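You operate a simulated robot arm through the tools that you are given. There is no shell and no other tool.

You are at the controls of a simulated robot arm. One attempt, no reset.

## Task
Plug the heater into socket 2, tilt its head down, set the dial to 3 and switch it on.
Fine: plug in before you switch on.

The check looks at the end state, three seconds after you hand in, the way a careful person would. Anything else that was tipped, shoved, dropped, spilled or broken makes it a failure.

## Robot
A 7-joint arm with a fingered hand, fixed in place. Base frame: the origin is at the foot of the arm, x ahead of it, y to its left, z up. Units: mm, degrees, N and s.
With the tool pointing down near the work surface it reaches from about 360 to 840 mm from the base axis. Its first joint turns from -115.0 to 115.0 degrees. Payload 5 kg.
Tool frame: the origin (TCP) lies between the finger pads and is the grasp point; the fingertips stand 32 mm ahead of it; z points along the fingers, y is the line along which they close. The gripper opens to 160 mm. The gripper's body begins 89 mm behind the TCP. The gripper is a hand of 4 fingers: y runs from the thumb to the fingers, the wrist lies at [0, 0, -267] in the tool frame.
Orientation is that of the tool frame in the base frame, as a unit quaternion [w, x, y, z]. With the fingers straight down and closing along the base's y, the tool's x points along the base's -x, its y along +y and its z along -z.

## Interface
- The arm moves only by the tool servo_tool. Its argument "commands" is a list that holds one entry, the list of rows, each a list of 6 numbers: the shift along the tool's x, y, z in mm, then the turn, a rotation vector about the tool's x, y, z in degrees. In form: [[[x, y, z, rx, ry, rz], ...]]. A call has 1 to 20 rows; each row shifts and turns the commanded pose from where the row before left it, along the tool's axes as they then stand. Rows are played at 5 a second. More than 50 mm and 8.6 degrees between two rows, and nothing of the call is played. A pose out of reach is approached as far as the arm can. The call stops where the force on the tool passes 40 N (or 10 N more than at its start, if that is more) or the arm is blocked; 0.2 s more then pass. In this call time passes only in rows, and 0.2 s behind the last. The reply holds the time, the measured pose of the TCP, the force on the tool along the base axes, the opening and the grip force, in the units named above and with some noise, with the torque about the TCP (base axes, N m) and any sound that the robot's microphone picked up.
- Cameras (640 x 400 px; columns grow to the right, rows downward): "scene" is fixed at [399.1, -500.5, 1619.7]; the picture's right is [0.97, -0.26, 0.00], its down [-0.10, -0.36, -0.93] and it looks along [0.24, 0.90, -0.37] (base axes); focal length 235 px, centre (320, 200). "wrist" rides on the gripper at [80, -4, -114] in the tool frame; the picture's right is [0.05, 1.00, 0.00], its down [-0.82, 0.04, -0.58] and it looks along [-0.58, 0.03, 0.82] (tool axes); focal length 265 px, centre (320, 200). There is no depth. A picture from a camera that has moved, and an enlarged one, comes with that camera's place and axes in the base frame and with its lens.
- get_image(camera): a new picture of that camera. No time passes.
- raise_lower(by): slides the trunk up (or, below 0, down) by that many mm; the arm rides with it, the base frame stays. It gives what a move gives, with no picture.
- move_fingers(finger1, finger2, finger3, thumb_bend): sets how far each is bent, from 0 (flat) to 100 (curled in); at 30 the hand is open as for a grip, at 70 the pads meet at the TCP. One left out holds its place. A second passes; each finger stops where it meets its share of the squeeze, and holds until it gets a number again. It is the only way to open and close the hand. It gives what a move gives, with no picture; readings hold the bend of each and the force on the fingers (four entries, about 0 where the hand has none), thumb and palm.
- close_up(camera, box): a new picture of the part [left, top, right, bottom] of that camera's present view, enlarged. No time passes.
- close_job(): hands the job in; it is judged then, once.

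Nothing tells you positions but the pictures and the camera data. Unless the task says otherwise, let go and move clear before handing in.

The tools are called after ">>>" as name(argument=value, ...) on one line, values as JSON. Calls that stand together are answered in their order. servo_tool: Moves the arm, as the interface text tells. Its arguments: {"type":"object","properties":{"commands":{"type":"array"}},"required":["commands"]} The other tools are called the same way: raise_lower (by) slides the trunk up or down; move_fingers (finger1, finger2, finger3, thumb_bend) moves the fingers one by one; get_image (camera) takes a picture; close_up (camera, box) takes an enlarged picture of a part of a camera's view; close_job () hands the job in.

At the start:

```text
time_s: 0.0
eef_pos: [264.9, 267.7, 1602.3]
orientation: [0.0, 0.0, 1.0, -0.001]
force: [0.1, -1.4, -0.4]
moment: [0.0, 0.01, 0.0]
grip_width: 159.9
finger_force: 0.1
shape: jaw
bend: [30.0, 30.0, 30.0, 30.0]
finger forces: [0.1, 0.0, 0.0, 0.0, 0.1, 0.0]
trunk travel left (down, up): [-925.0, 65.0]
```

scene: 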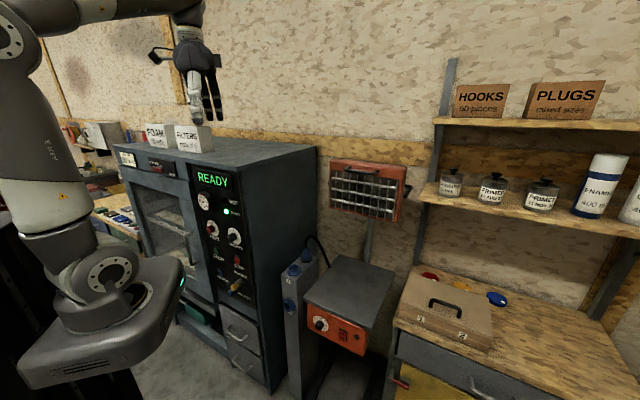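
wrist: 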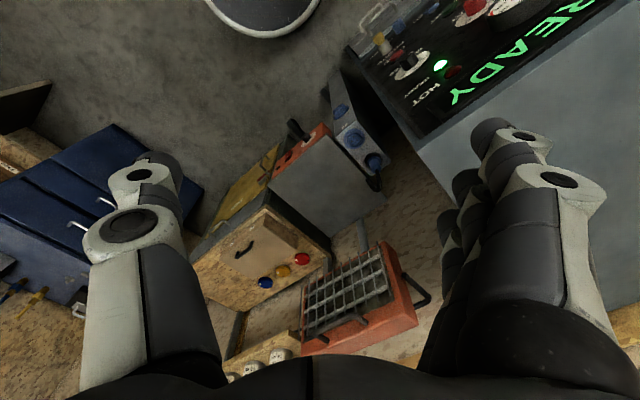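

I see a big oven cabinet, a red-grilled heater head on a post over a box with a dial, and a socket column beside it. I'll take enlarged pictures before moving anything.

>>> close_up(camera="scene", box=[270, 140, 430, 240])

>>> close_up(camera="scene", box=[270, 230, 430, 330])

>>> close_up(camera="scene", box=[270, 300, 430, 400])

>>> close_up(camera="wrist", box=[260, 60, 420, 160])

>>> close_up(camera="wrist", box=[280, 100, 440, 200])

>>> close_up(camera="wrist", box=[280, 220, 440, 360])

>>> close_up(camera="scene", box=[180, 160, 300, 310])

```text
4.00 times, centred on (350, 190) of scene
camera zoom: at [399.1, -500.5, 1619.7], right [0.97, -0.26, 0.0], down [-0.1, -0.36, -0.93], along [0.24, 0.9, -0.37], focal length 940 px, centre (200, 240)
```

zoom: 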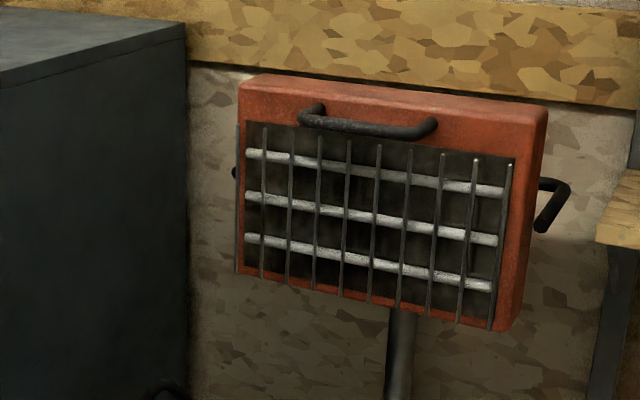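

```text
4.00 times, centred on (350, 280) of scene
camera zoom: at [399.1, -500.5, 1619.7], right [0.97, -0.26, 0.0], down [-0.1, -0.36, -0.93], along [0.24, 0.9, -0.37], focal length 940 px, centre (200, -120)
```

zoom: 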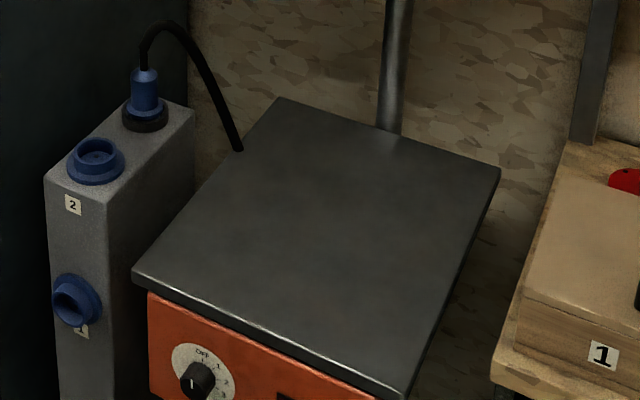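

```text
4.00 times, centred on (350, 350) of scene
camera zoom: at [399.1, -500.5, 1619.7], right [0.97, -0.26, 0.0], down [-0.1, -0.36, -0.93], along [0.24, 0.9, -0.37], focal length 940 px, centre (200, -400)
```

zoom: 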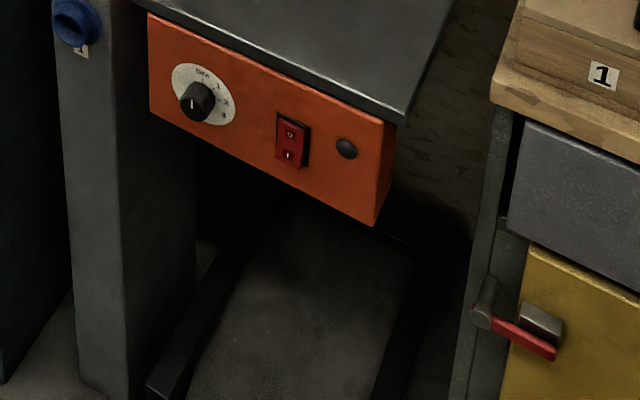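

```text
4.00 times, centred on (340, 110) of wrist
camera zoom: at [186.2, 264.0, 1717.7], right [-0.05, 1.0, 0.0], down [0.82, 0.04, 0.58], along [0.58, 0.03, -0.82], focal length 1062 px, centre (240, 560)
```

zoom: 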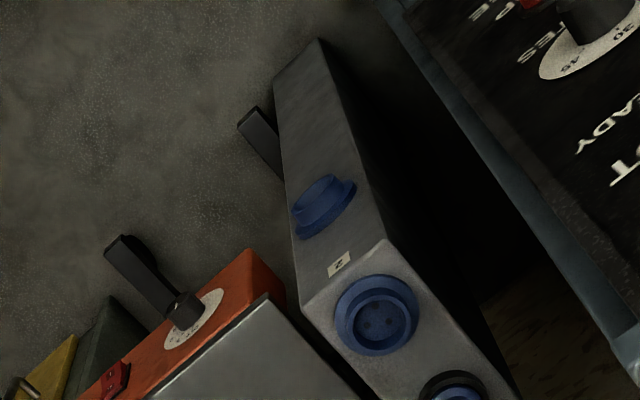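

```text
4.00 times, centred on (360, 150) of wrist
camera zoom: at [186.2, 264.0, 1717.7], right [-0.05, 1.0, 0.0], down [0.82, 0.04, 0.58], along [0.58, 0.03, -0.82], focal length 1062 px, centre (160, 400)
```

zoom: 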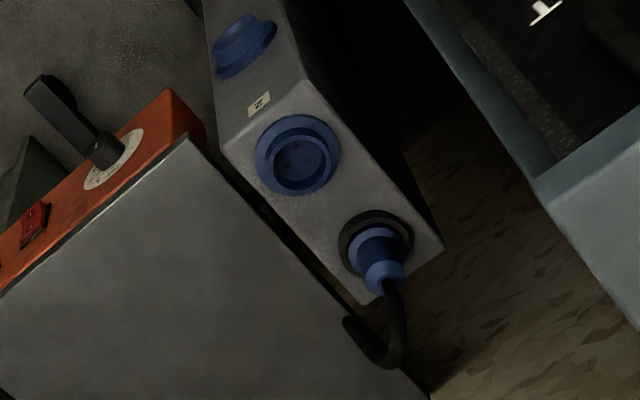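

```text
2.86 times, centred on (360, 290) of wrist
camera zoom: at [186.2, 264.0, 1717.7], right [-0.05, 1.0, 0.0], down [0.82, 0.04, 0.58], along [0.58, 0.03, -0.82], focal length 758 px, centre (206, -57)
```

zoom: 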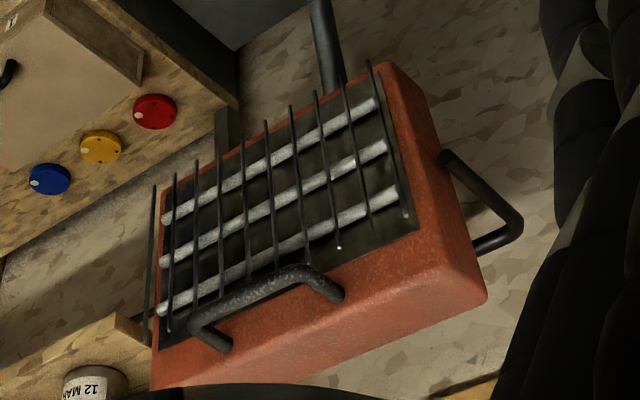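

```text
2.67 times, centred on (240, 235) of scene
camera zoom: at [399.1, -500.5, 1619.7], right [0.97, -0.26, 0.0], down [-0.1, -0.36, -0.93], along [0.24, 0.9, -0.37], focal length 626 px, centre (533, 107)
```

zoom: 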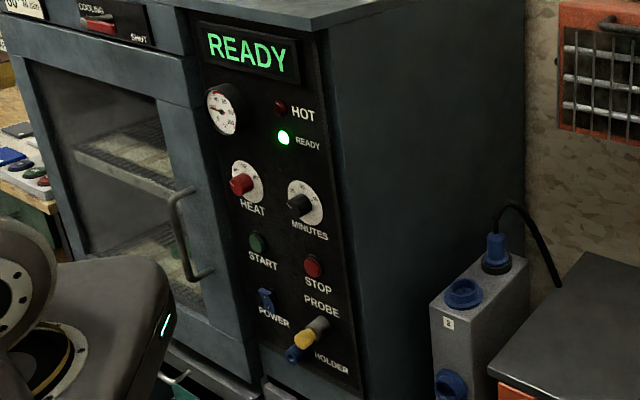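

Everything on the wall side is turned by about 45°. I put the parked plug near (586,460,960), socket 2 on top of the column near (516,402,910), the dial near (597,240,703), the rocker near (682,165,702) and the head's handle near (800,343,1370). I'll move away from the oven, turn the wrist towards facing the wall, then look again.

>>> servo_tool(commands=[[[-21, -42, 25, 0, 0, 0], [-21, -42, 25, 0, 0, 0], [-21, -42, 25, 0, 0, 0], [-21, -42, 25, 0, 0, 0], [0, 0, 0, 0, 0, 8.4], [0, 0, 0, 0, 0, 8.4], [0, 0, 0, 0, 0, 8.4], [0, 0, 0, 0, 0, 8.4], [0, 0, 0, 0, 0, 8.4], [0, 0, 0, 0, 0, 8.4], [0, 0, 0, 0, 0, 8.4], [0, 0, 0, 0, 0, 8.4]]])

```text
refused: row 1 steps farther than a row can; nothing moved
```

The row was slightly too long (53 mm), so I'll use shorter steps.

>>> servo_tool(commands=[[[-18, -36, 20, 0, 0, 0], [-18, -36, 20, 0, 0, 0], [-18, -36, 20, 0, 0, 0], [-18, -36, 20, 0, 0, 0], [0, 0, 0, 0, 0, 8.4], [0, 0, 0, 0, 0, 8.4], [0, 0, 0, 0, 0, 8.4], [0, 0, 0, 0, 0, 8.4], [0, 0, 0, 0, 0, 8.4], [0, 0, 0, 0, 0, 8.4], [0, 0, 0, 0, 0, 8.4], [0, 0, 0, 0, 0, 8.4]]])

```text
time_s: 2.6
eef_pos: [336.6, 125.5, 1522.0]
orientation: [0.0, 0.554, 0.832, 0.0]
force: [0.0, 0.4, 0.2]
moment: [-0.04, 0.0, 0.01]
grip_width: 159.8
finger_force: 0.0
shape: jaw
bend: [30.0, 30.0, 30.0, 30.0]
finger forces: [0.0, 0.0, 0.1, 0.0, 0.0, 0.0]
trunk travel left (down, up): [-925.0, 65.0]
```

The wrist turns freely, so I'll continue to the full 135° turn.

>>> servo_tool(commands=[[[0, 0, 0, 0, 0, 8.46], [0, 0, 0, 0, 0, 8.46], [0, 0, 0, 0, 0, 8.46], [0, 0, 0, 0, 0, 8.46], [0, 0, 0, 0, 0, 8.46], [0, 0, 0, 0, 0, 8.46], [0, 0, 0, 0, 0, 8.46], [0, 0, 0, 0, 0, 8.46], [0, 0, 0, 0, 0, 0]]])

>>> get_image(camera="scene")

>>> get_image(camera="wrist")

```text
time_s: 4.6
eef_pos: [337.4, 124.8, 1522.6]
orientation: [-0.001, 0.924, 0.382, 0.001]
force: [1.2, -0.5, -0.2]
moment: [-0.01, 0.03, -0.02]
grip_width: 160.1
finger_force: 0.0
shape: jaw
bend: [30.0, 30.0, 30.0, 30.0]
finger forces: [0.0, 0.1, 0.1, 0.0, 0.0, 0.0]
trunk travel left (down, up): [-925.0, 65.0]
```

```text
taken
```

scene: 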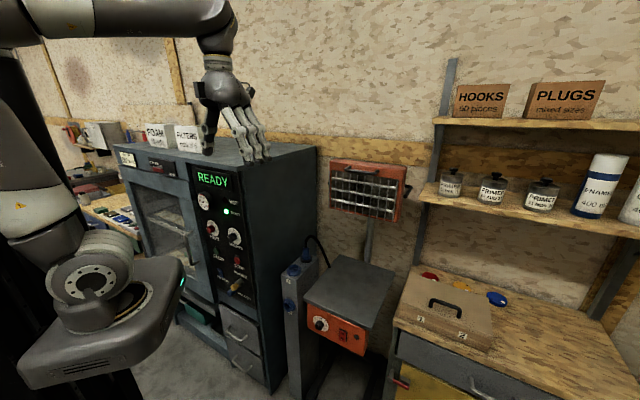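

```text
taken
camera wrist: at [392.5, 183.9, 1637.4], right [0.74, -0.67, 0.0], down [-0.55, -0.61, 0.58], along [-0.39, -0.43, -0.82], focal length 265 px, centre (320, 200)
```

wrist: 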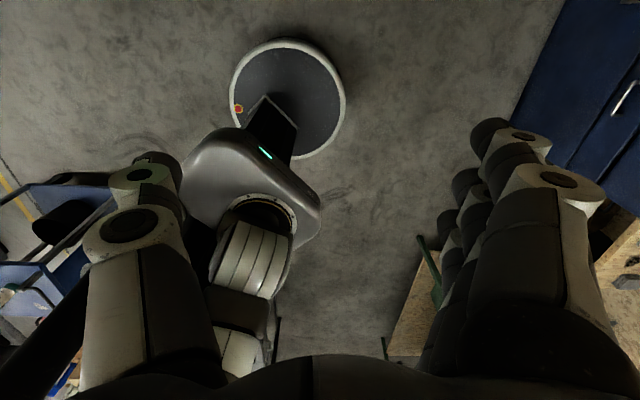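

Now I'll move forward and tilt the hand to point horizontally at the heater, with the camera on top.

>>> servo_tool(commands=[[[40, 0, 0, 0, 0, 0], [40, 0, 0, 0, 0, 0], [40, 0, 0, 0, 0, 0], [40, 0, 0, 0, 0, 0], [25, 0, 0, 0, 0, 0], [0, 0, 0, 0, 8.2, 0], [0, 0, 0, 0, 8.2, 0], [0, 0, 0, 0, 8.2, 0], [0, 0, 0, 0, 8.2, 0], [0, 0, 0, 0, 8.2, 0], [0, 0, 0, 0, 8.2, 0], [0, 0, 0, 0, 8.2, 0], [0, 0, 0, 0, 8.2, 0], [0, 0, 0, 0, 8.2, 0], [0, 0, 0, 0, 8.2, 0], [0, 0, 0, 0, 8.0, 0], [0, 0, 0, 0, 0, 0]]])

>>> get_image(camera="scene")

>>> get_image(camera="wrist")

```text
time_s: 8.2
eef_pos: [510.4, 269.9, 1466.7]
orientation: [-0.271, 0.653, 0.271, 0.653]
force: [-0.2, 1.6, 0.1]
moment: [-0.03, 0.02, -0.04]
grip_width: 159.9
finger_force: 0.1
shape: jaw
bend: [30.0, 30.0, 30.0, 30.0]
finger forces: [0.1, 0.0, 0.0, 0.0, 0.1, 0.0]
out of reach, approached as far as the arm can: row 11, 12
trunk travel left (down, up): [-925.0, 65.0]
```

```text
taken
```

scene: 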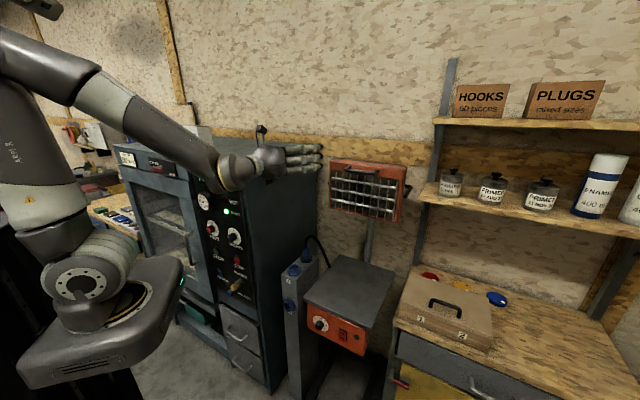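

```text
taken
camera wrist: at [428.3, 192.1, 1549.2], right [0.71, -0.71, 0.05], down [-0.38, -0.44, -0.82], along [0.6, 0.56, -0.58], focal length 265 px, centre (320, 200)
```

wrist: 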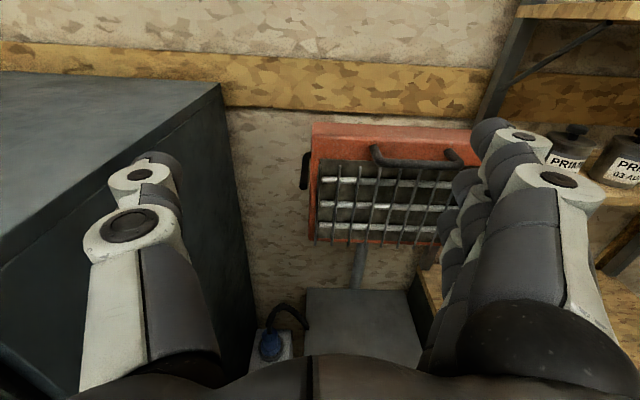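

The hand now faces the wall. I'll enlarge the head and its handle.

>>> close_up(camera="wrist", box=[290, 110, 490, 260])

>>> close_up(camera="wrist", box=[220, 260, 460, 400])

>>> close_up(camera="scene", box=[230, 130, 420, 260])

```text
2.67 times, centred on (390, 185) of wrist
camera zoom: at [428.3, 192.1, 1549.2], right [0.71, -0.71, 0.05], down [-0.38, -0.44, -0.82], along [0.6, 0.56, -0.58], focal length 708 px, centre (133, 240)
```

zoom: 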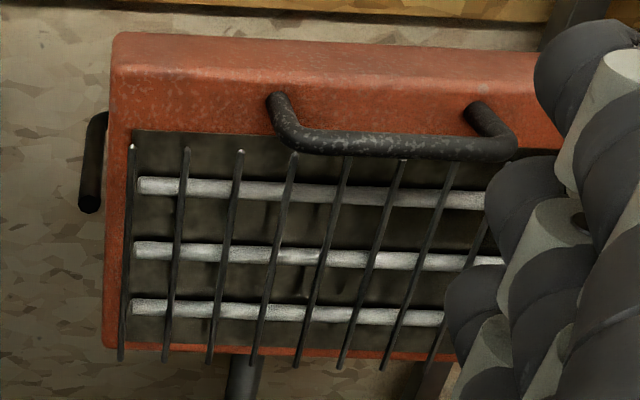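

```text
2.67 times, centred on (340, 330) of wrist
camera zoom: at [428.3, 192.1, 1549.2], right [0.71, -0.71, 0.05], down [-0.38, -0.44, -0.82], along [0.6, 0.56, -0.58], focal length 708 px, centre (267, -147)
```

zoom: 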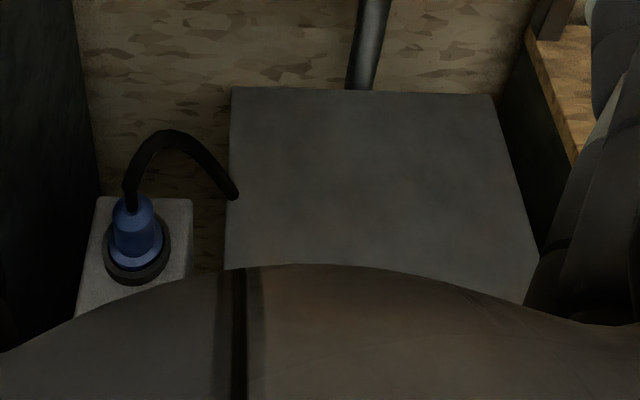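

```text
3.08 times, centred on (325, 195) of scene
camera zoom: at [399.1, -500.5, 1619.7], right [0.97, -0.26, 0.0], down [-0.1, -0.36, -0.93], along [0.24, 0.9, -0.37], focal length 723 px, centre (305, 215)
```

zoom: 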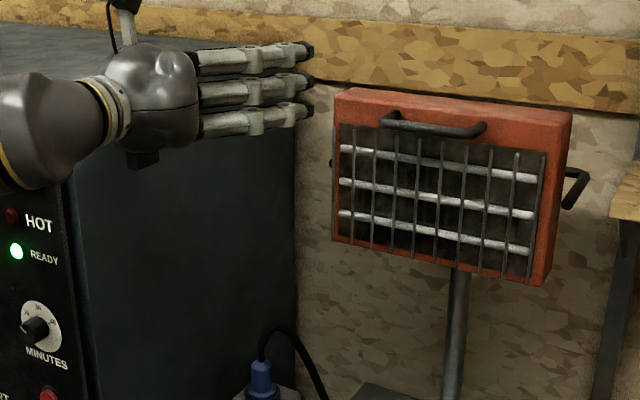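

I place the handle bar near (792,330,1376), about 110 mm wide and running along the head's width. I'll roll the hand so the fingers are above and the thumb below, move sideways in front of the bar, and look from the side.

>>> servo_tool(commands=[[[0, 0, 0, 0, 0, -8.2], [0, 0, 0, 0, 0, -8.2], [0, 0, 0, 0, 0, -8.2], [0, 0, 0, 0, 0, -8.2], [0, 0, 0, 0, 0, -8.2], [0, 0, 0, 0, 0, -8.2], [0, 0, 0, 0, 0, -8.2], [0, 0, 0, 0, 0, -8.2], [0, 0, 0, 0, 0, -8.2], [0, 0, 0, 0, 0, -8.2], [0, 0, 0, 0, 0, -8.0], [0, 0, 0, 0, 0, 0]]])

>>> get_image(camera="wrist")

```text
time_s: 10.8
eef_pos: [511.1, 271.0, 1467.1]
orientation: [0.271, 0.27, 0.653, 0.653]
force: [0.1, -0.4, 0.5]
moment: [0.02, -0.02, 0.03]
grip_width: 159.8
finger_force: 0.1
shape: jaw
bend: [30.0, 30.0, 30.0, 30.0]
finger forces: [0.0, 0.0, 0.0, 0.0, 0.1, 0.0]
trunk travel left (down, up): [-925.0, 65.0]
```

```text
taken
camera wrist: at [375.6, 245.9, 1464.1], right [-0.04, 0.04, 1.0], down [0.17, -0.98, 0.04], along [0.98, 0.17, 0.03], focal length 265 px, centre (320, 200)
```

wrist: 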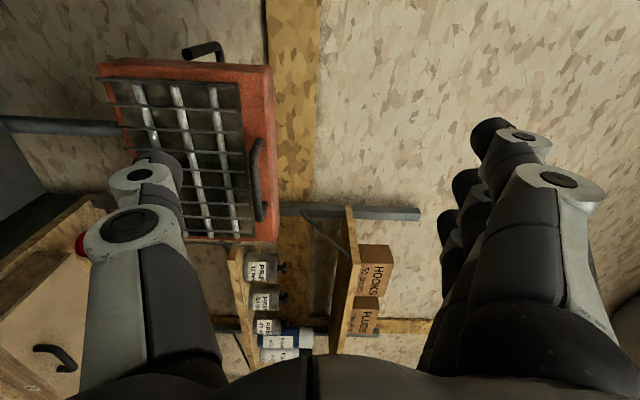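

>>> close_up(camera="wrist", box=[90, 30, 300, 250])

```text
1.82 times, centred on (195, 140) of wrist
camera zoom: at [375.6, 245.9, 1464.1], right [-0.04, 0.04, 1.0], down [0.17, -0.98, 0.04], along [0.98, 0.17, 0.03], focal length 483 px, centre (547, 309)
```

zoom: 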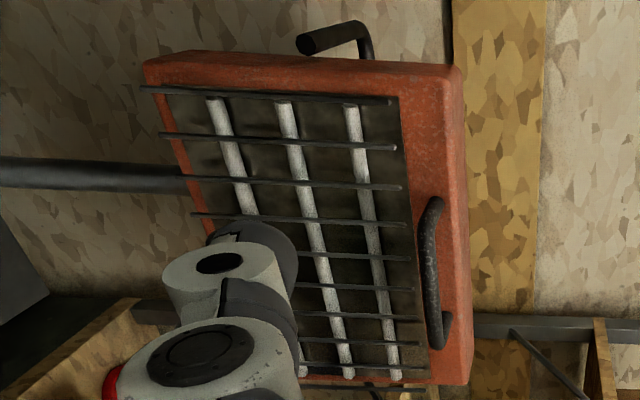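

The bar appears to stand about 45 mm off the face, with the pivot roughly behind the head's centre. I'll move in front of the bar with the fingers partly closed.

>>> servo_tool(commands=[[[-31, -15, 22, 0, 0, 0], [-31, -15, 22, 0, 0, 0], [-31, -15, 22, 0, 0, 0], [-31, -15, 22, 0, 0, 0], [-32, -15, 22, 0, 0, 0], [0, 0, 0, 0, 0, 0]]])

>>> move_fingers(finger1=52, finger2=52, finger3=52, thumb_bend=52)

>>> get_image(camera="wrist")

>>> get_image(camera="scene")

```text
time_s: 12.2
eef_pos: [697.6, 238.0, 1394.3]
orientation: [0.27, 0.27, 0.653, 0.654]
force: [-0.4, 0.3, -0.3]
moment: [0.0, 0.01, -0.03]
grip_width: 160.1
finger_force: 0.1
shape: jaw
bend: [30.0, 30.0, 30.0, 30.0]
finger forces: [0.1, 0.0, 0.1, 0.0, 0.1, 0.1]
trunk travel left (down, up): [-925.0, 65.0]
```

```text
time_s: 13.2
eef_pos: [700.0, 238.4, 1392.2]
orientation: [0.269, 0.27, 0.654, 0.654]
force: [1.4, 0.5, 0.0]
moment: [-0.01, -0.01, 0.0]
grip_width: 84.1
finger_force: 0.0
shape: fingers
bend: [52.0, 52.0, 52.0, 52.0]
finger forces: [0.1, 0.0, 0.1, 0.1, 0.1, 0.0]
trunk travel left (down, up): [-925.0, 65.0]
```

```text
taken
camera wrist: at [563.5, 213.1, 1389.8], right [-0.04, 0.04, 1.0], down [0.17, -0.98, 0.04], along [0.98, 0.17, 0.03], focal length 265 px, centre (320, 200)
```

wrist: 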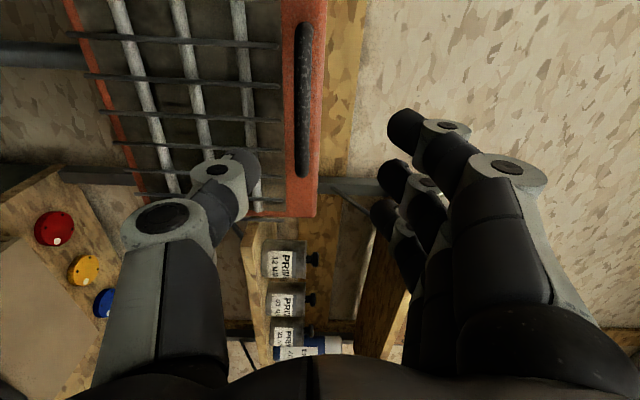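

```text
taken
```

scene: 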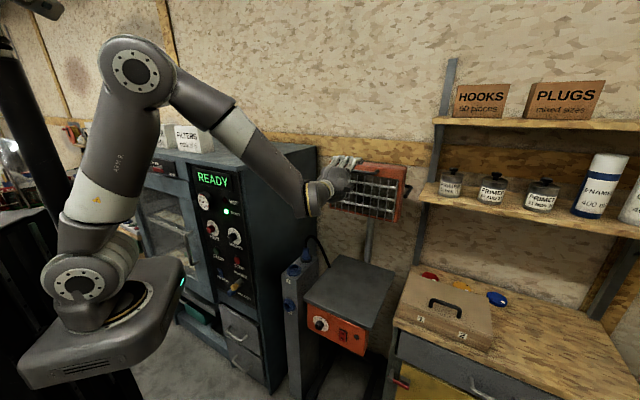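

The bar is slightly below and ahead of the hand. I'll tuck the thumb in and bring the three fingers in over the bar.

>>> move_fingers(thumb_bend=95)

>>> servo_tool(commands=[[[0, 8, 18, 0, 0, 0], [0, 0, 20, 0, 0, 0], [0, 0, 20, 0, 0, 0], [0, 0, 20, 0, 0, 0], [0, 0, 20, 0, 0, 0], [0, 0, 0, 0, 0, 0]]])

>>> get_image(camera="wrist")

>>> close_up(camera="scene", box=[290, 130, 450, 230])

```text
time_s: 14.2
eef_pos: [697.9, 238.3, 1393.3]
orientation: [0.271, 0.27, 0.653, 0.654]
force: [-0.1, 0.3, -0.7]
moment: [-0.03, 0.02, 0.05]
grip_width: 44.0
finger_force: 0.0
shape: fingers
bend: [52.0, 52.0, 52.0, 95.0]
finger forces: [0.0, 0.0, 0.0, 0.0, 0.0, 0.1]
trunk travel left (down, up): [-925.0, 65.0]
```

```text
time_s: 15.6
eef_pos: [768.4, 308.1, 1402.3]
orientation: [0.271, 0.27, 0.654, 0.653]
force: [0.0, -0.2, 0.1]
moment: [-0.01, 0.04, -0.02]
grip_width: 44.2
finger_force: 0.1
shape: fingers
bend: [52.0, 52.0, 52.0, 95.0]
finger forces: [0.0, 0.1, 0.0, 0.0, 0.1, 0.0]
trunk travel left (down, up): [-925.0, 65.0]
```

```text
taken
camera wrist: at [633.3, 283.6, 1398.5], right [-0.04, 0.04, 1.0], down [0.17, -0.98, 0.04], along [0.98, 0.17, 0.03], focal length 265 px, centre (320, 200)
```

wrist: 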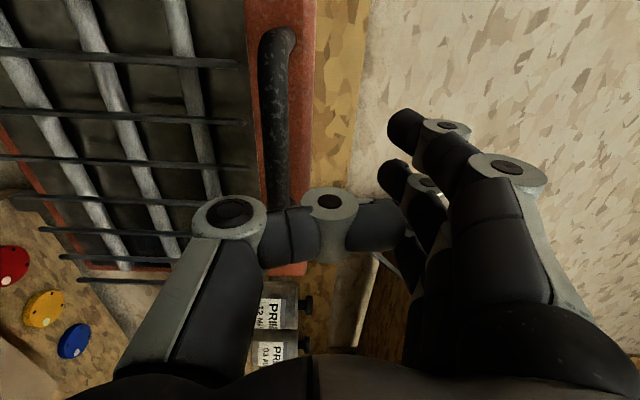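

```text
4.00 times, centred on (370, 180) of scene
camera zoom: at [399.1, -500.5, 1619.7], right [0.97, -0.26, 0.0], down [-0.1, -0.36, -0.93], along [0.24, 0.9, -0.37], focal length 940 px, centre (120, 280)
```

zoom: 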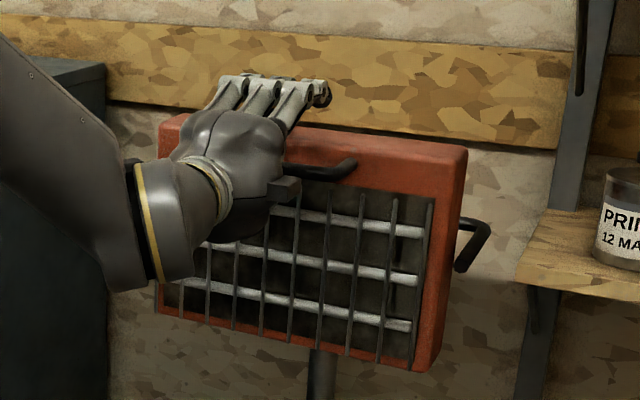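

The fingertips aren't past the bar yet, so I'll go forward about 28 mm, staying above it.

>>> servo_tool(commands=[[[0, 0, 10, 0, 0, 0], [0, 0, 10, 0, 0, 0], [0, 0, 8, 0, 0, 0], [0, 0, 0, 0, 0, 0]]])

>>> get_image(camera="wrist")

>>> close_up(camera="scene", box=[320, 140, 416, 200])

```text
time_s: 16.6
eef_pos: [787.5, 326.0, 1401.5]
orientation: [0.272, 0.27, 0.653, 0.654]
force: [-5.3, -4.8, 0.8]
moment: [-0.11, 0.11, 0.02]
grip_width: 44.6
finger_force: 3.7
shape: fingers
bend: [52.0, 52.0, 52.0, 95.0]
finger forces: [0.1, 0.0, 0.0, 0.0, 7.2, 0.0]
trunk travel left (down, up): [-925.0, 65.0]
```

```text
taken
camera wrist: at [652.1, 301.5, 1398.8], right [-0.04, 0.04, 1.0], down [0.17, -0.98, 0.04], along [0.98, 0.17, 0.03], focal length 265 px, centre (320, 200)
```

wrist: 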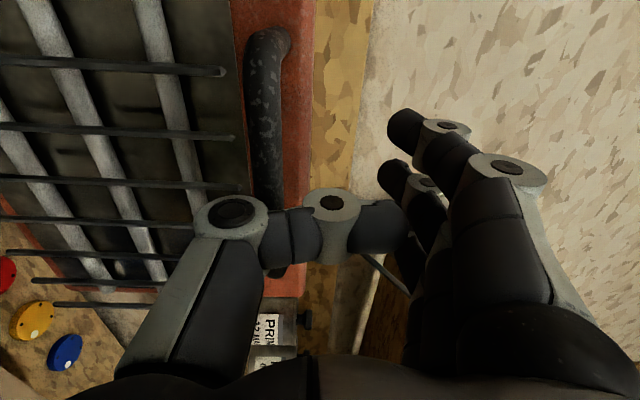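

```text
6.67 times, centred on (368, 170) of scene
camera zoom: at [399.1, -500.5, 1619.7], right [0.97, -0.26, 0.0], down [-0.1, -0.36, -0.93], along [0.24, 0.9, -0.37], focal length 1566 px, centre (0, 400)
```

zoom: 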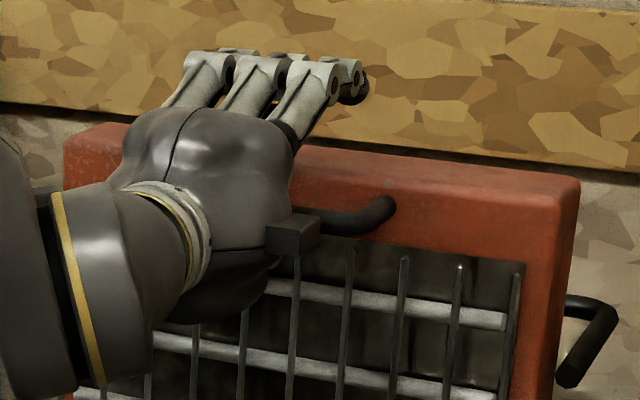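

The thumb just touched the bar, which fixes the bar at F≈790. I'll back off slightly and lower the fingers onto the bar.

>>> servo_tool(commands=[[[0, 0, -7, 0, 0, 0], [0, -10, 0, 0, 0, 0], [0, -10, 0, 0, 0, 0], [0, -6, 0, 0, 0, 0], [0, -6, 0, 0, 0, 0], [0, -6, 0, 0, 0, 0], [0, 0, 0, 0, 0, 0]]])

>>> get_image(camera="wrist")

>>> close_up(camera="scene", box=[320, 140, 416, 200])

```text
time_s: 18.2
eef_pos: [783.2, 322.3, 1362.4]
orientation: [0.27, 0.27, 0.654, 0.653]
force: [-1.6, -2.4, 1.0]
moment: [0.04, -0.06, -0.03]
grip_width: 45.7
finger_force: 2.2
shape: fingers
bend: [52.0, 52.0, 52.0, 96.0]
finger forces: [0.0, 0.1, 0.0, 0.0, 4.2, 0.1]
trunk travel left (down, up): [-925.0, 65.0]
```

```text
taken
camera wrist: at [647.9, 297.5, 1359.2], right [-0.04, 0.04, 1.0], down [0.17, -0.98, 0.04], along [0.98, 0.17, 0.03], focal length 265 px, centre (320, 200)
```

wrist: 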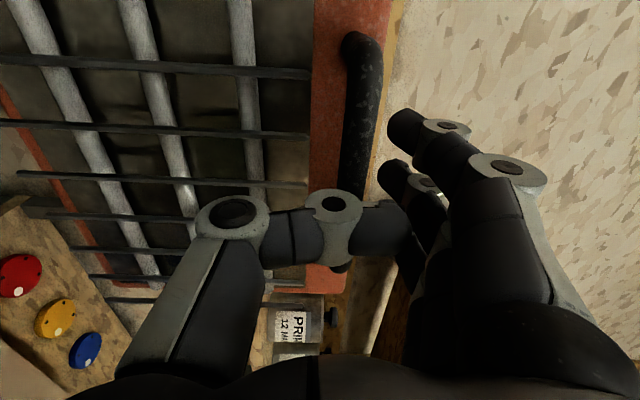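

```text
6.67 times, centred on (368, 170) of scene
camera zoom: at [399.1, -500.5, 1619.7], right [0.97, -0.26, 0.0], down [-0.1, -0.36, -0.93], along [0.24, 0.9, -0.37], focal length 1566 px, centre (0, 400)
```

zoom: 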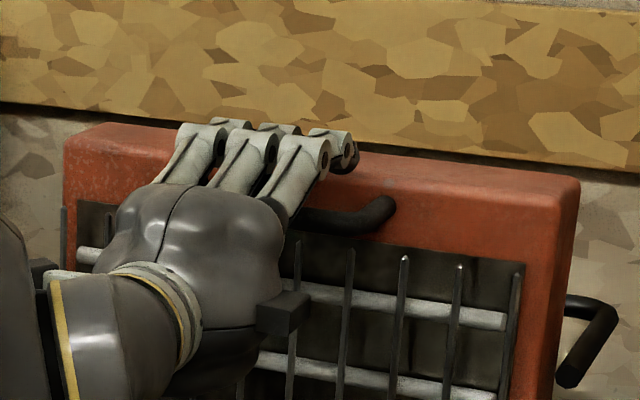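

The fingers are just above the bar. I'll keep going down while easing back, watching the force.

>>> servo_tool(commands=[[[0, 0, -5, 0, 0, 0], [0, -6, 0, 0, 0, 0], [0, -6, 0, 0, 0, 0], [0, -6, -1, 0, 0, 0], [0, -6, -2, 0, 0, 0], [0, 0, 0, 0, 0, 0]]])

>>> get_image(camera="wrist")

>>> close_up(camera="scene", box=[310, 140, 422, 210])

```text
time_s: 19.6
eef_pos: [777.3, 315.2, 1339.0]
orientation: [0.27, 0.271, 0.653, 0.654]
force: [1.3, 1.2, 2.9]
moment: [-0.04, 0.04, -0.02]
grip_width: 44.7
finger_force: 1.5
shape: fingers
bend: [51.0, 51.0, 51.0, 95.0]
finger forces: [1.2, 1.2, 1.1, 0.0, 0.0, 0.0]
trunk travel left (down, up): [-925.0, 65.0]
```

```text
taken
camera wrist: at [641.7, 291.6, 1335.7], right [-0.04, 0.04, 1.0], down [0.17, -0.98, 0.04], along [0.98, 0.17, 0.03], focal length 265 px, centre (320, 200)
```

wrist: 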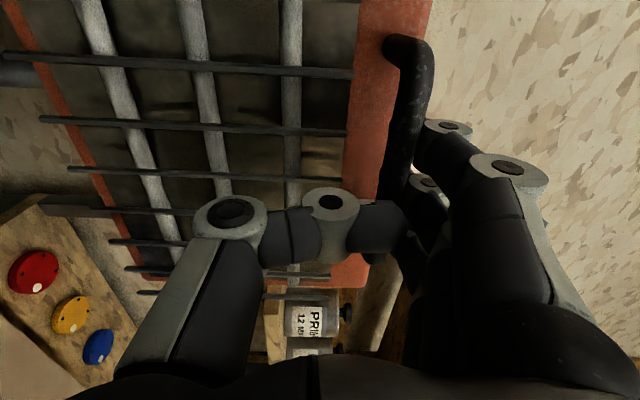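

```text
5.71 times, centred on (366, 175) of scene
camera zoom: at [399.1, -500.5, 1619.7], right [0.97, -0.26, 0.0], down [-0.1, -0.36, -0.93], along [0.24, 0.9, -0.37], focal length 1342 px, centre (57, 343)
```

zoom: 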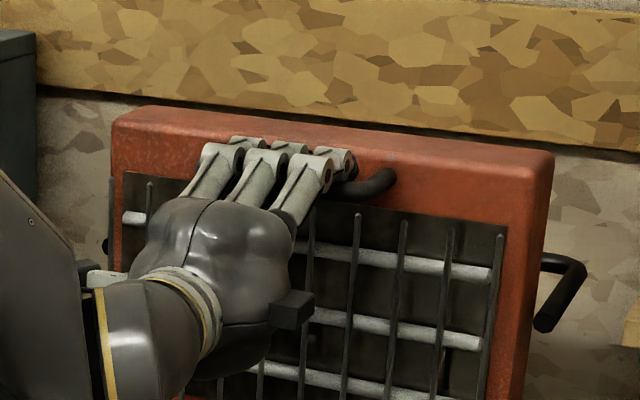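

The fingers now rest on the bar with about 3.5 N in total. I'll press down along the expected arc.

>>> servo_tool(commands=[[[0, -5, -3, 0, 0, 0], [0, -5, -3, 0, 0, 0], [0, -5, -3, 0, 0, 0], [0, -6, -3, 0, 0, 0], [0, 0, 0, 0, 0, 0]]])

>>> get_image(camera="wrist")

>>> close_up(camera="scene", box=[310, 140, 422, 210])

```text
time_s: 20.8
eef_pos: [767.9, 306.4, 1318.7]
orientation: [0.271, 0.269, 0.653, 0.654]
force: [-3.8, -3.1, 8.9]
moment: [0.27, -0.2, 0.0]
grip_width: 45.8
finger_force: 4.4
shape: fingers
bend: [50.0, 50.0, 50.0, 95.0]
finger forces: [3.0, 3.0, 2.9, 0.0, 0.1, 0.0]
trunk travel left (down, up): [-925.0, 65.0]
```

```text
taken
camera wrist: at [631.8, 282.0, 1315.6], right [-0.04, 0.03, 1.0], down [0.17, -0.98, 0.04], along [0.98, 0.17, 0.03], focal length 265 px, centre (320, 200)
```

wrist: 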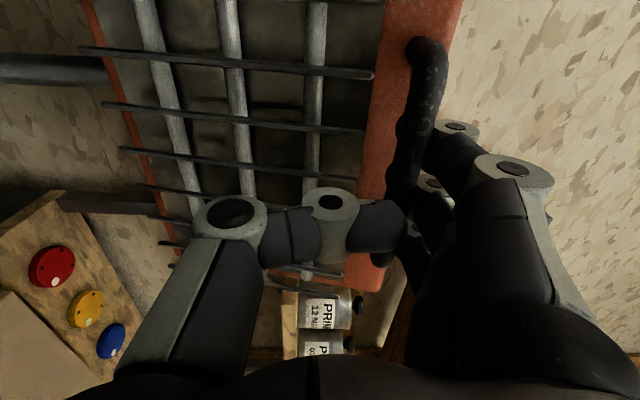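

```text
5.71 times, centred on (366, 175) of scene
camera zoom: at [399.1, -500.5, 1619.7], right [0.97, -0.26, 0.0], down [-0.1, -0.36, -0.93], along [0.24, 0.9, -0.37], focal length 1342 px, centre (57, 343)
```

zoom: 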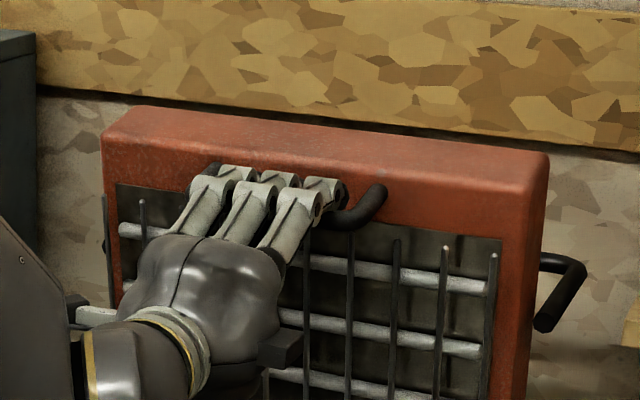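

The head is tilting smoothly at about 9 N, so I'll continue.

>>> servo_tool(commands=[[[0, -6, -2, 0, 0, 0], [0, -6, -2, 0, 0, 0], [0, -6, -2, 0, 0, 0], [0, -6, -1, 0, 0, 0], [0, -6, -1, 0, 0, 0], [0, 0, 0, 0, 0, 0]]])

>>> get_image(camera="wrist")

>>> close_up(camera="scene", box=[310, 140, 422, 210])

```text
time_s: 22.2
eef_pos: [760.0, 300.7, 1289.3]
orientation: [0.271, 0.27, 0.653, 0.654]
force: [-10.6, -7.9, 9.7]
moment: [0.4, -0.44, 0.03]
grip_width: 46.8
finger_force: 8.7
shape: fingers
bend: [50.0, 50.0, 50.0, 96.0]
finger forces: [4.5, 4.3, 4.4, 0.0, 4.6, 0.1]
trunk travel left (down, up): [-925.0, 65.0]
```

```text
taken
camera wrist: at [624.8, 276.2, 1286.2], right [-0.04, 0.03, 1.0], down [0.17, -0.98, 0.04], along [0.98, 0.17, 0.03], focal length 265 px, centre (320, 200)
```

wrist: 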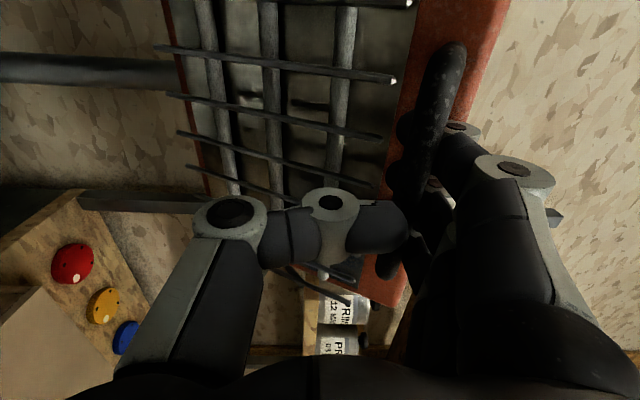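

```text
5.71 times, centred on (366, 175) of scene
camera zoom: at [399.1, -500.5, 1619.7], right [0.97, -0.26, 0.0], down [-0.1, -0.36, -0.93], along [0.24, 0.9, -0.37], focal length 1342 px, centre (57, 343)
```

zoom: 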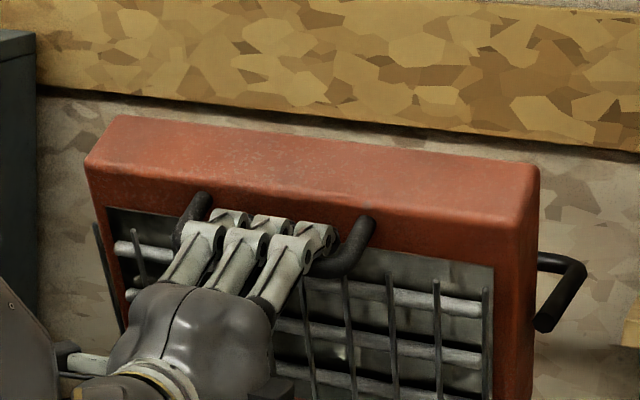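

It's tilting well. The thumb is touching the bar, so I'll add a bit more backward motion while going down.

>>> servo_tool(commands=[[[0, 0, -5, 0, 0, 0], [0, -6, -3, 0, 0, 0], [0, -6, -2, 0, 0, 0], [0, -6, -2, 0, 0, 0], [0, -6, -1, 0, 0, 0], [0, -6, -1, 0, 0, 0], [0, 0, 0, 0, 0, 0]]])

>>> get_image(camera="wrist")

>>> close_up(camera="scene", box=[290, 140, 434, 230])

```text
time_s: 23.8
eef_pos: [753.3, 291.6, 1257.9]
orientation: [0.271, 0.27, 0.652, 0.654]
force: [-5.5, -3.9, 4.9]
moment: [0.2, -0.25, -0.03]
grip_width: 45.7
finger_force: 5.0
shape: fingers
bend: [51.0, 51.0, 51.0, 96.0]
finger forces: [2.0, 1.9, 2.0, 0.0, 3.1, 0.1]
trunk travel left (down, up): [-925.0, 65.0]
```

```text
taken
camera wrist: at [617.1, 268.2, 1254.6], right [-0.04, 0.04, 1.0], down [0.17, -0.98, 0.04], along [0.98, 0.17, 0.03], focal length 265 px, centre (320, 200)
```

wrist: 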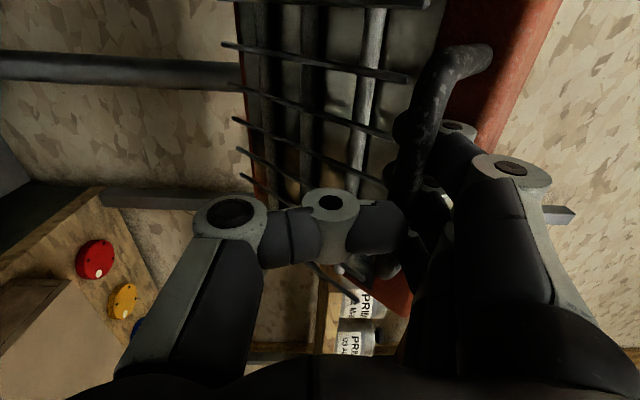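

```text
4.44 times, centred on (362, 185) of scene
camera zoom: at [399.1, -500.5, 1619.7], right [0.97, -0.26, 0.0], down [-0.1, -0.36, -0.93], along [0.24, 0.9, -0.37], focal length 1044 px, centre (133, 267)
```

zoom: 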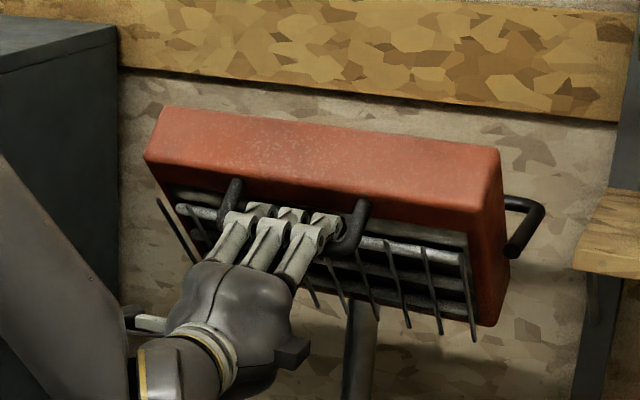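

The head is tilted by roughly 45° now. I'll continue gently to find out whether there is an end stop.

>>> servo_tool(commands=[[[0, -6, 0, 0, 0, 0], [0, -6, 0, 0, 0, 0], [0, -6, 1, 0, 0, 0], [0, -6, 2, 0, 0, 0], [0, 0, 0, 0, 0, 0]]])

>>> get_image(camera="wrist")

>>> close_up(camera="scene", box=[290, 140, 434, 230])

```text
time_s: 25.0
eef_pos: [754.0, 292.8, 1233.3]
orientation: [0.269, 0.27, 0.654, 0.653]
force: [-7.1, -6.9, -0.4]
moment: [0.34, -0.32, 0.01]
grip_width: 47.3
finger_force: 6.3
shape: fingers
bend: [51.0, 51.0, 51.0, 97.0]
finger forces: [1.6, 1.6, 1.6, 0.0, 8.0, 0.0]
trunk travel left (down, up): [-925.0, 65.0]
```

```text
taken
camera wrist: at [618.0, 268.7, 1230.6], right [-0.04, 0.04, 1.0], down [0.17, -0.98, 0.04], along [0.98, 0.17, 0.03], focal length 265 px, centre (320, 200)
```

wrist: 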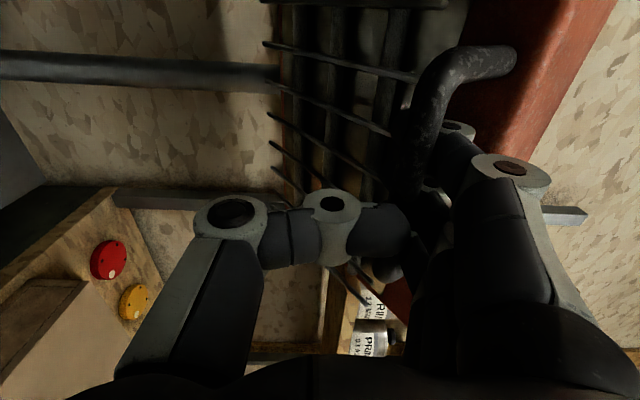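

```text
4.44 times, centred on (362, 185) of scene
camera zoom: at [399.1, -500.5, 1619.7], right [0.97, -0.26, 0.0], down [-0.1, -0.36, -0.93], along [0.24, 0.9, -0.37], focal length 1044 px, centre (133, 267)
```

zoom: 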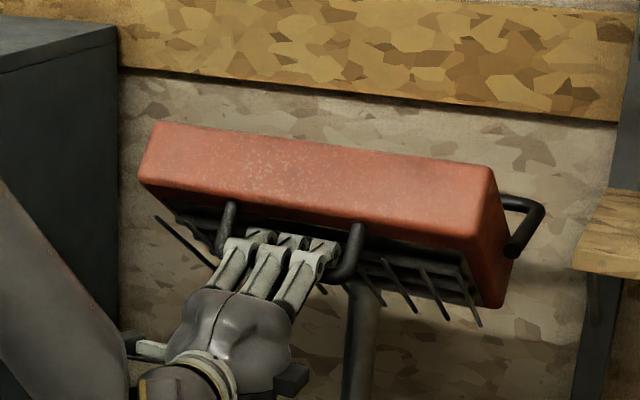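

There's no stop yet. I'll continue a little, backing the thumb off the bar.

>>> servo_tool(commands=[[[0, 0, -4, 0, 0, 0], [0, -6, 0, 0, 0, 0], [0, -6, 0, 0, 0, 0], [0, -5, 0, 0, 0, 0], [0, 0, 0, 0, 0, 0]]])

>>> get_image(camera="wrist")

>>> close_up(camera="scene", box=[290, 140, 434, 230])

```text
time_s: 26.2
eef_pos: [752.4, 293.3, 1222.0]
orientation: [0.271, 0.269, 0.65, 0.657]
force: [11.6, 6.4, 34.3]
moment: [-0.4, 0.74, 0.01]
grip_width: 48.2
finger_force: 17.1
shape: fingers
bend: [48.0, 48.0, 48.0, 95.0]
finger forces: [11.3, 11.3, 11.4, 0.0, 0.1, 0.0]
trunk travel left (down, up): [-925.0, 65.0]
```

```text
taken
camera wrist: at [616.8, 268.3, 1217.3], right [-0.04, 0.03, 1.0], down [0.17, -0.98, 0.04], along [0.98, 0.17, 0.04], focal length 265 px, centre (320, 200)
```

wrist: 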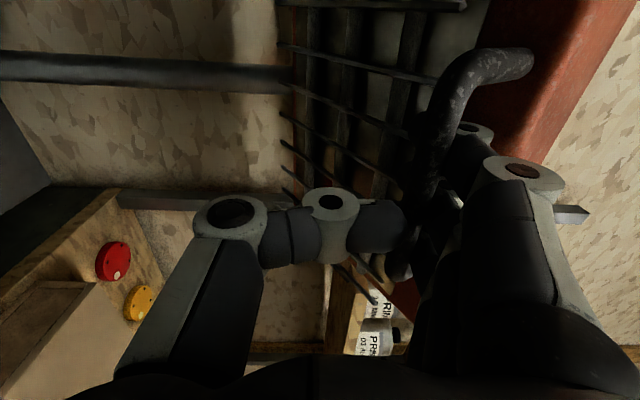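

```text
4.44 times, centred on (362, 185) of scene
camera zoom: at [399.1, -500.5, 1619.7], right [0.97, -0.26, 0.0], down [-0.1, -0.36, -0.93], along [0.24, 0.9, -0.37], focal length 1044 px, centre (133, 267)
```

zoom: 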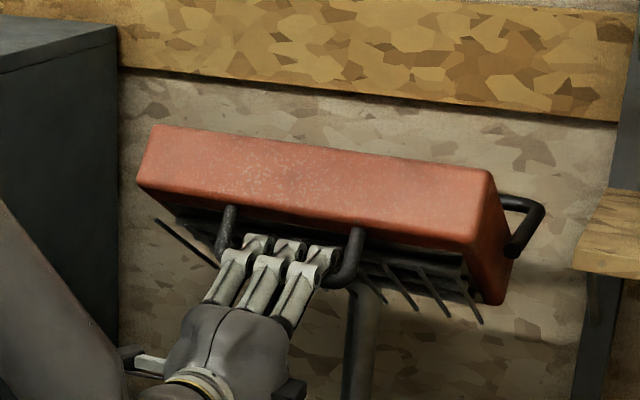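

The head reached its end stop (force rose to 34 N). I'll relieve the load and back out.

>>> servo_tool(commands=[[[0, 6, 0, 0, 0, 0], [0, 4, 0, 0, 0, 0], [0, 2, -6, 0, 0, 0], [0, 1, -8, 0, 0, 0], [0, 1, -8, 0, 0, 0], [0, 1, -8, 0, 0, 0], [0, 0, -10, 0, 0, 0], [0, 0, 0, 0, 0, 0]]])

>>> close_up(camera="scene", box=[290, 140, 434, 230])

```text
time_s: 28.0
eef_pos: [724.9, 259.4, 1230.4]
orientation: [0.271, 0.271, 0.653, 0.653]
force: [-3.8, -2.5, 6.1]
moment: [0.29, -0.29, -0.02]
grip_width: 45.9
finger_force: 3.6
shape: fingers
bend: [50.0, 50.0, 50.0, 95.0]
finger forces: [2.7, 2.8, 2.8, 0.0, 0.0, 0.0]
trunk travel left (down, up): [-925.0, 65.0]
```

```text
4.44 times, centred on (362, 185) of scene
camera zoom: at [399.1, -500.5, 1619.7], right [0.97, -0.26, 0.0], down [-0.1, -0.36, -0.93], along [0.24, 0.9, -0.37], focal length 1044 px, centre (133, 267)
```

zoom: 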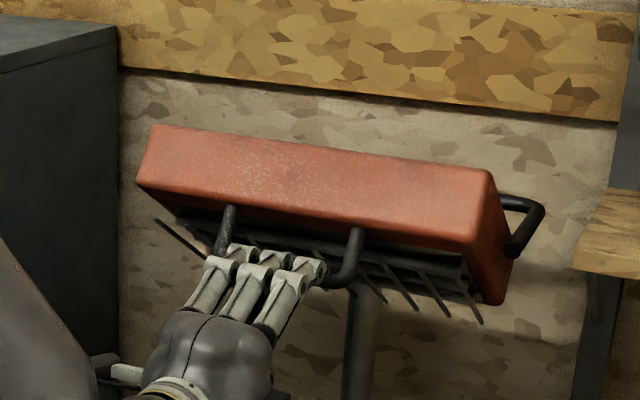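

The tips still hook lightly on the bar. I'll lift a bit more and continue back.

>>> servo_tool(commands=[[[0, 5, 3, 0, 0, 0], [0, 5, 2, 0, 0, 0], [0, 4, 0, 0, 0, 0], [0, 2, -8, 0, 0, 0], [0, 2, -10, 0, 0, 0], [0, 0, -15, 0, 0, 0], [0, 0, -20, 0, 0, 0], [0, 0, -20, 0, 0, 0], [0, 0, -20, 0, 0, 0], [0, 0, 0, 0, 0, 0]]])

>>> get_image(camera="wrist")

>>> get_image(camera="scene")

```text
time_s: 30.2
eef_pos: [662.6, 199.5, 1248.8]
orientation: [0.27, 0.27, 0.653, 0.654]
force: [-0.6, -0.2, 0.4]
moment: [-0.02, 0.03, 0.02]
grip_width: 44.4
finger_force: 0.0
shape: fingers
bend: [52.0, 52.0, 52.0, 95.0]
finger forces: [0.0, 0.1, 0.0, 0.0, 0.0, 0.1]
trunk travel left (down, up): [-925.0, 65.0]
```

```text
taken
camera wrist: at [526.9, 175.9, 1245.3], right [-0.04, 0.04, 1.0], down [0.17, -0.98, 0.04], along [0.98, 0.17, 0.03], focal length 265 px, centre (320, 200)
```

wrist: 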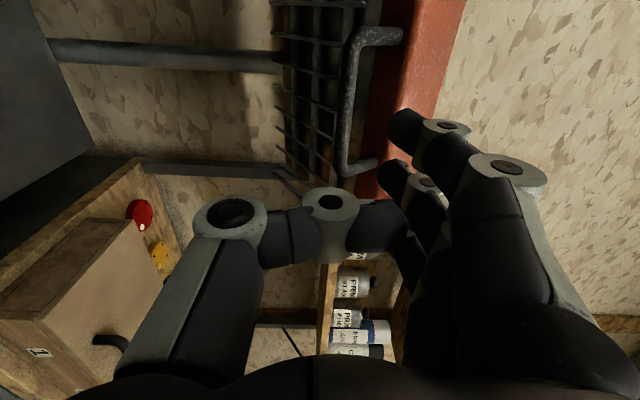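

```text
taken
```

scene: 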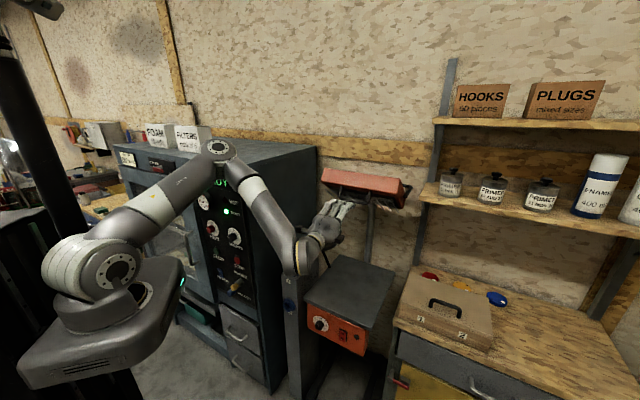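

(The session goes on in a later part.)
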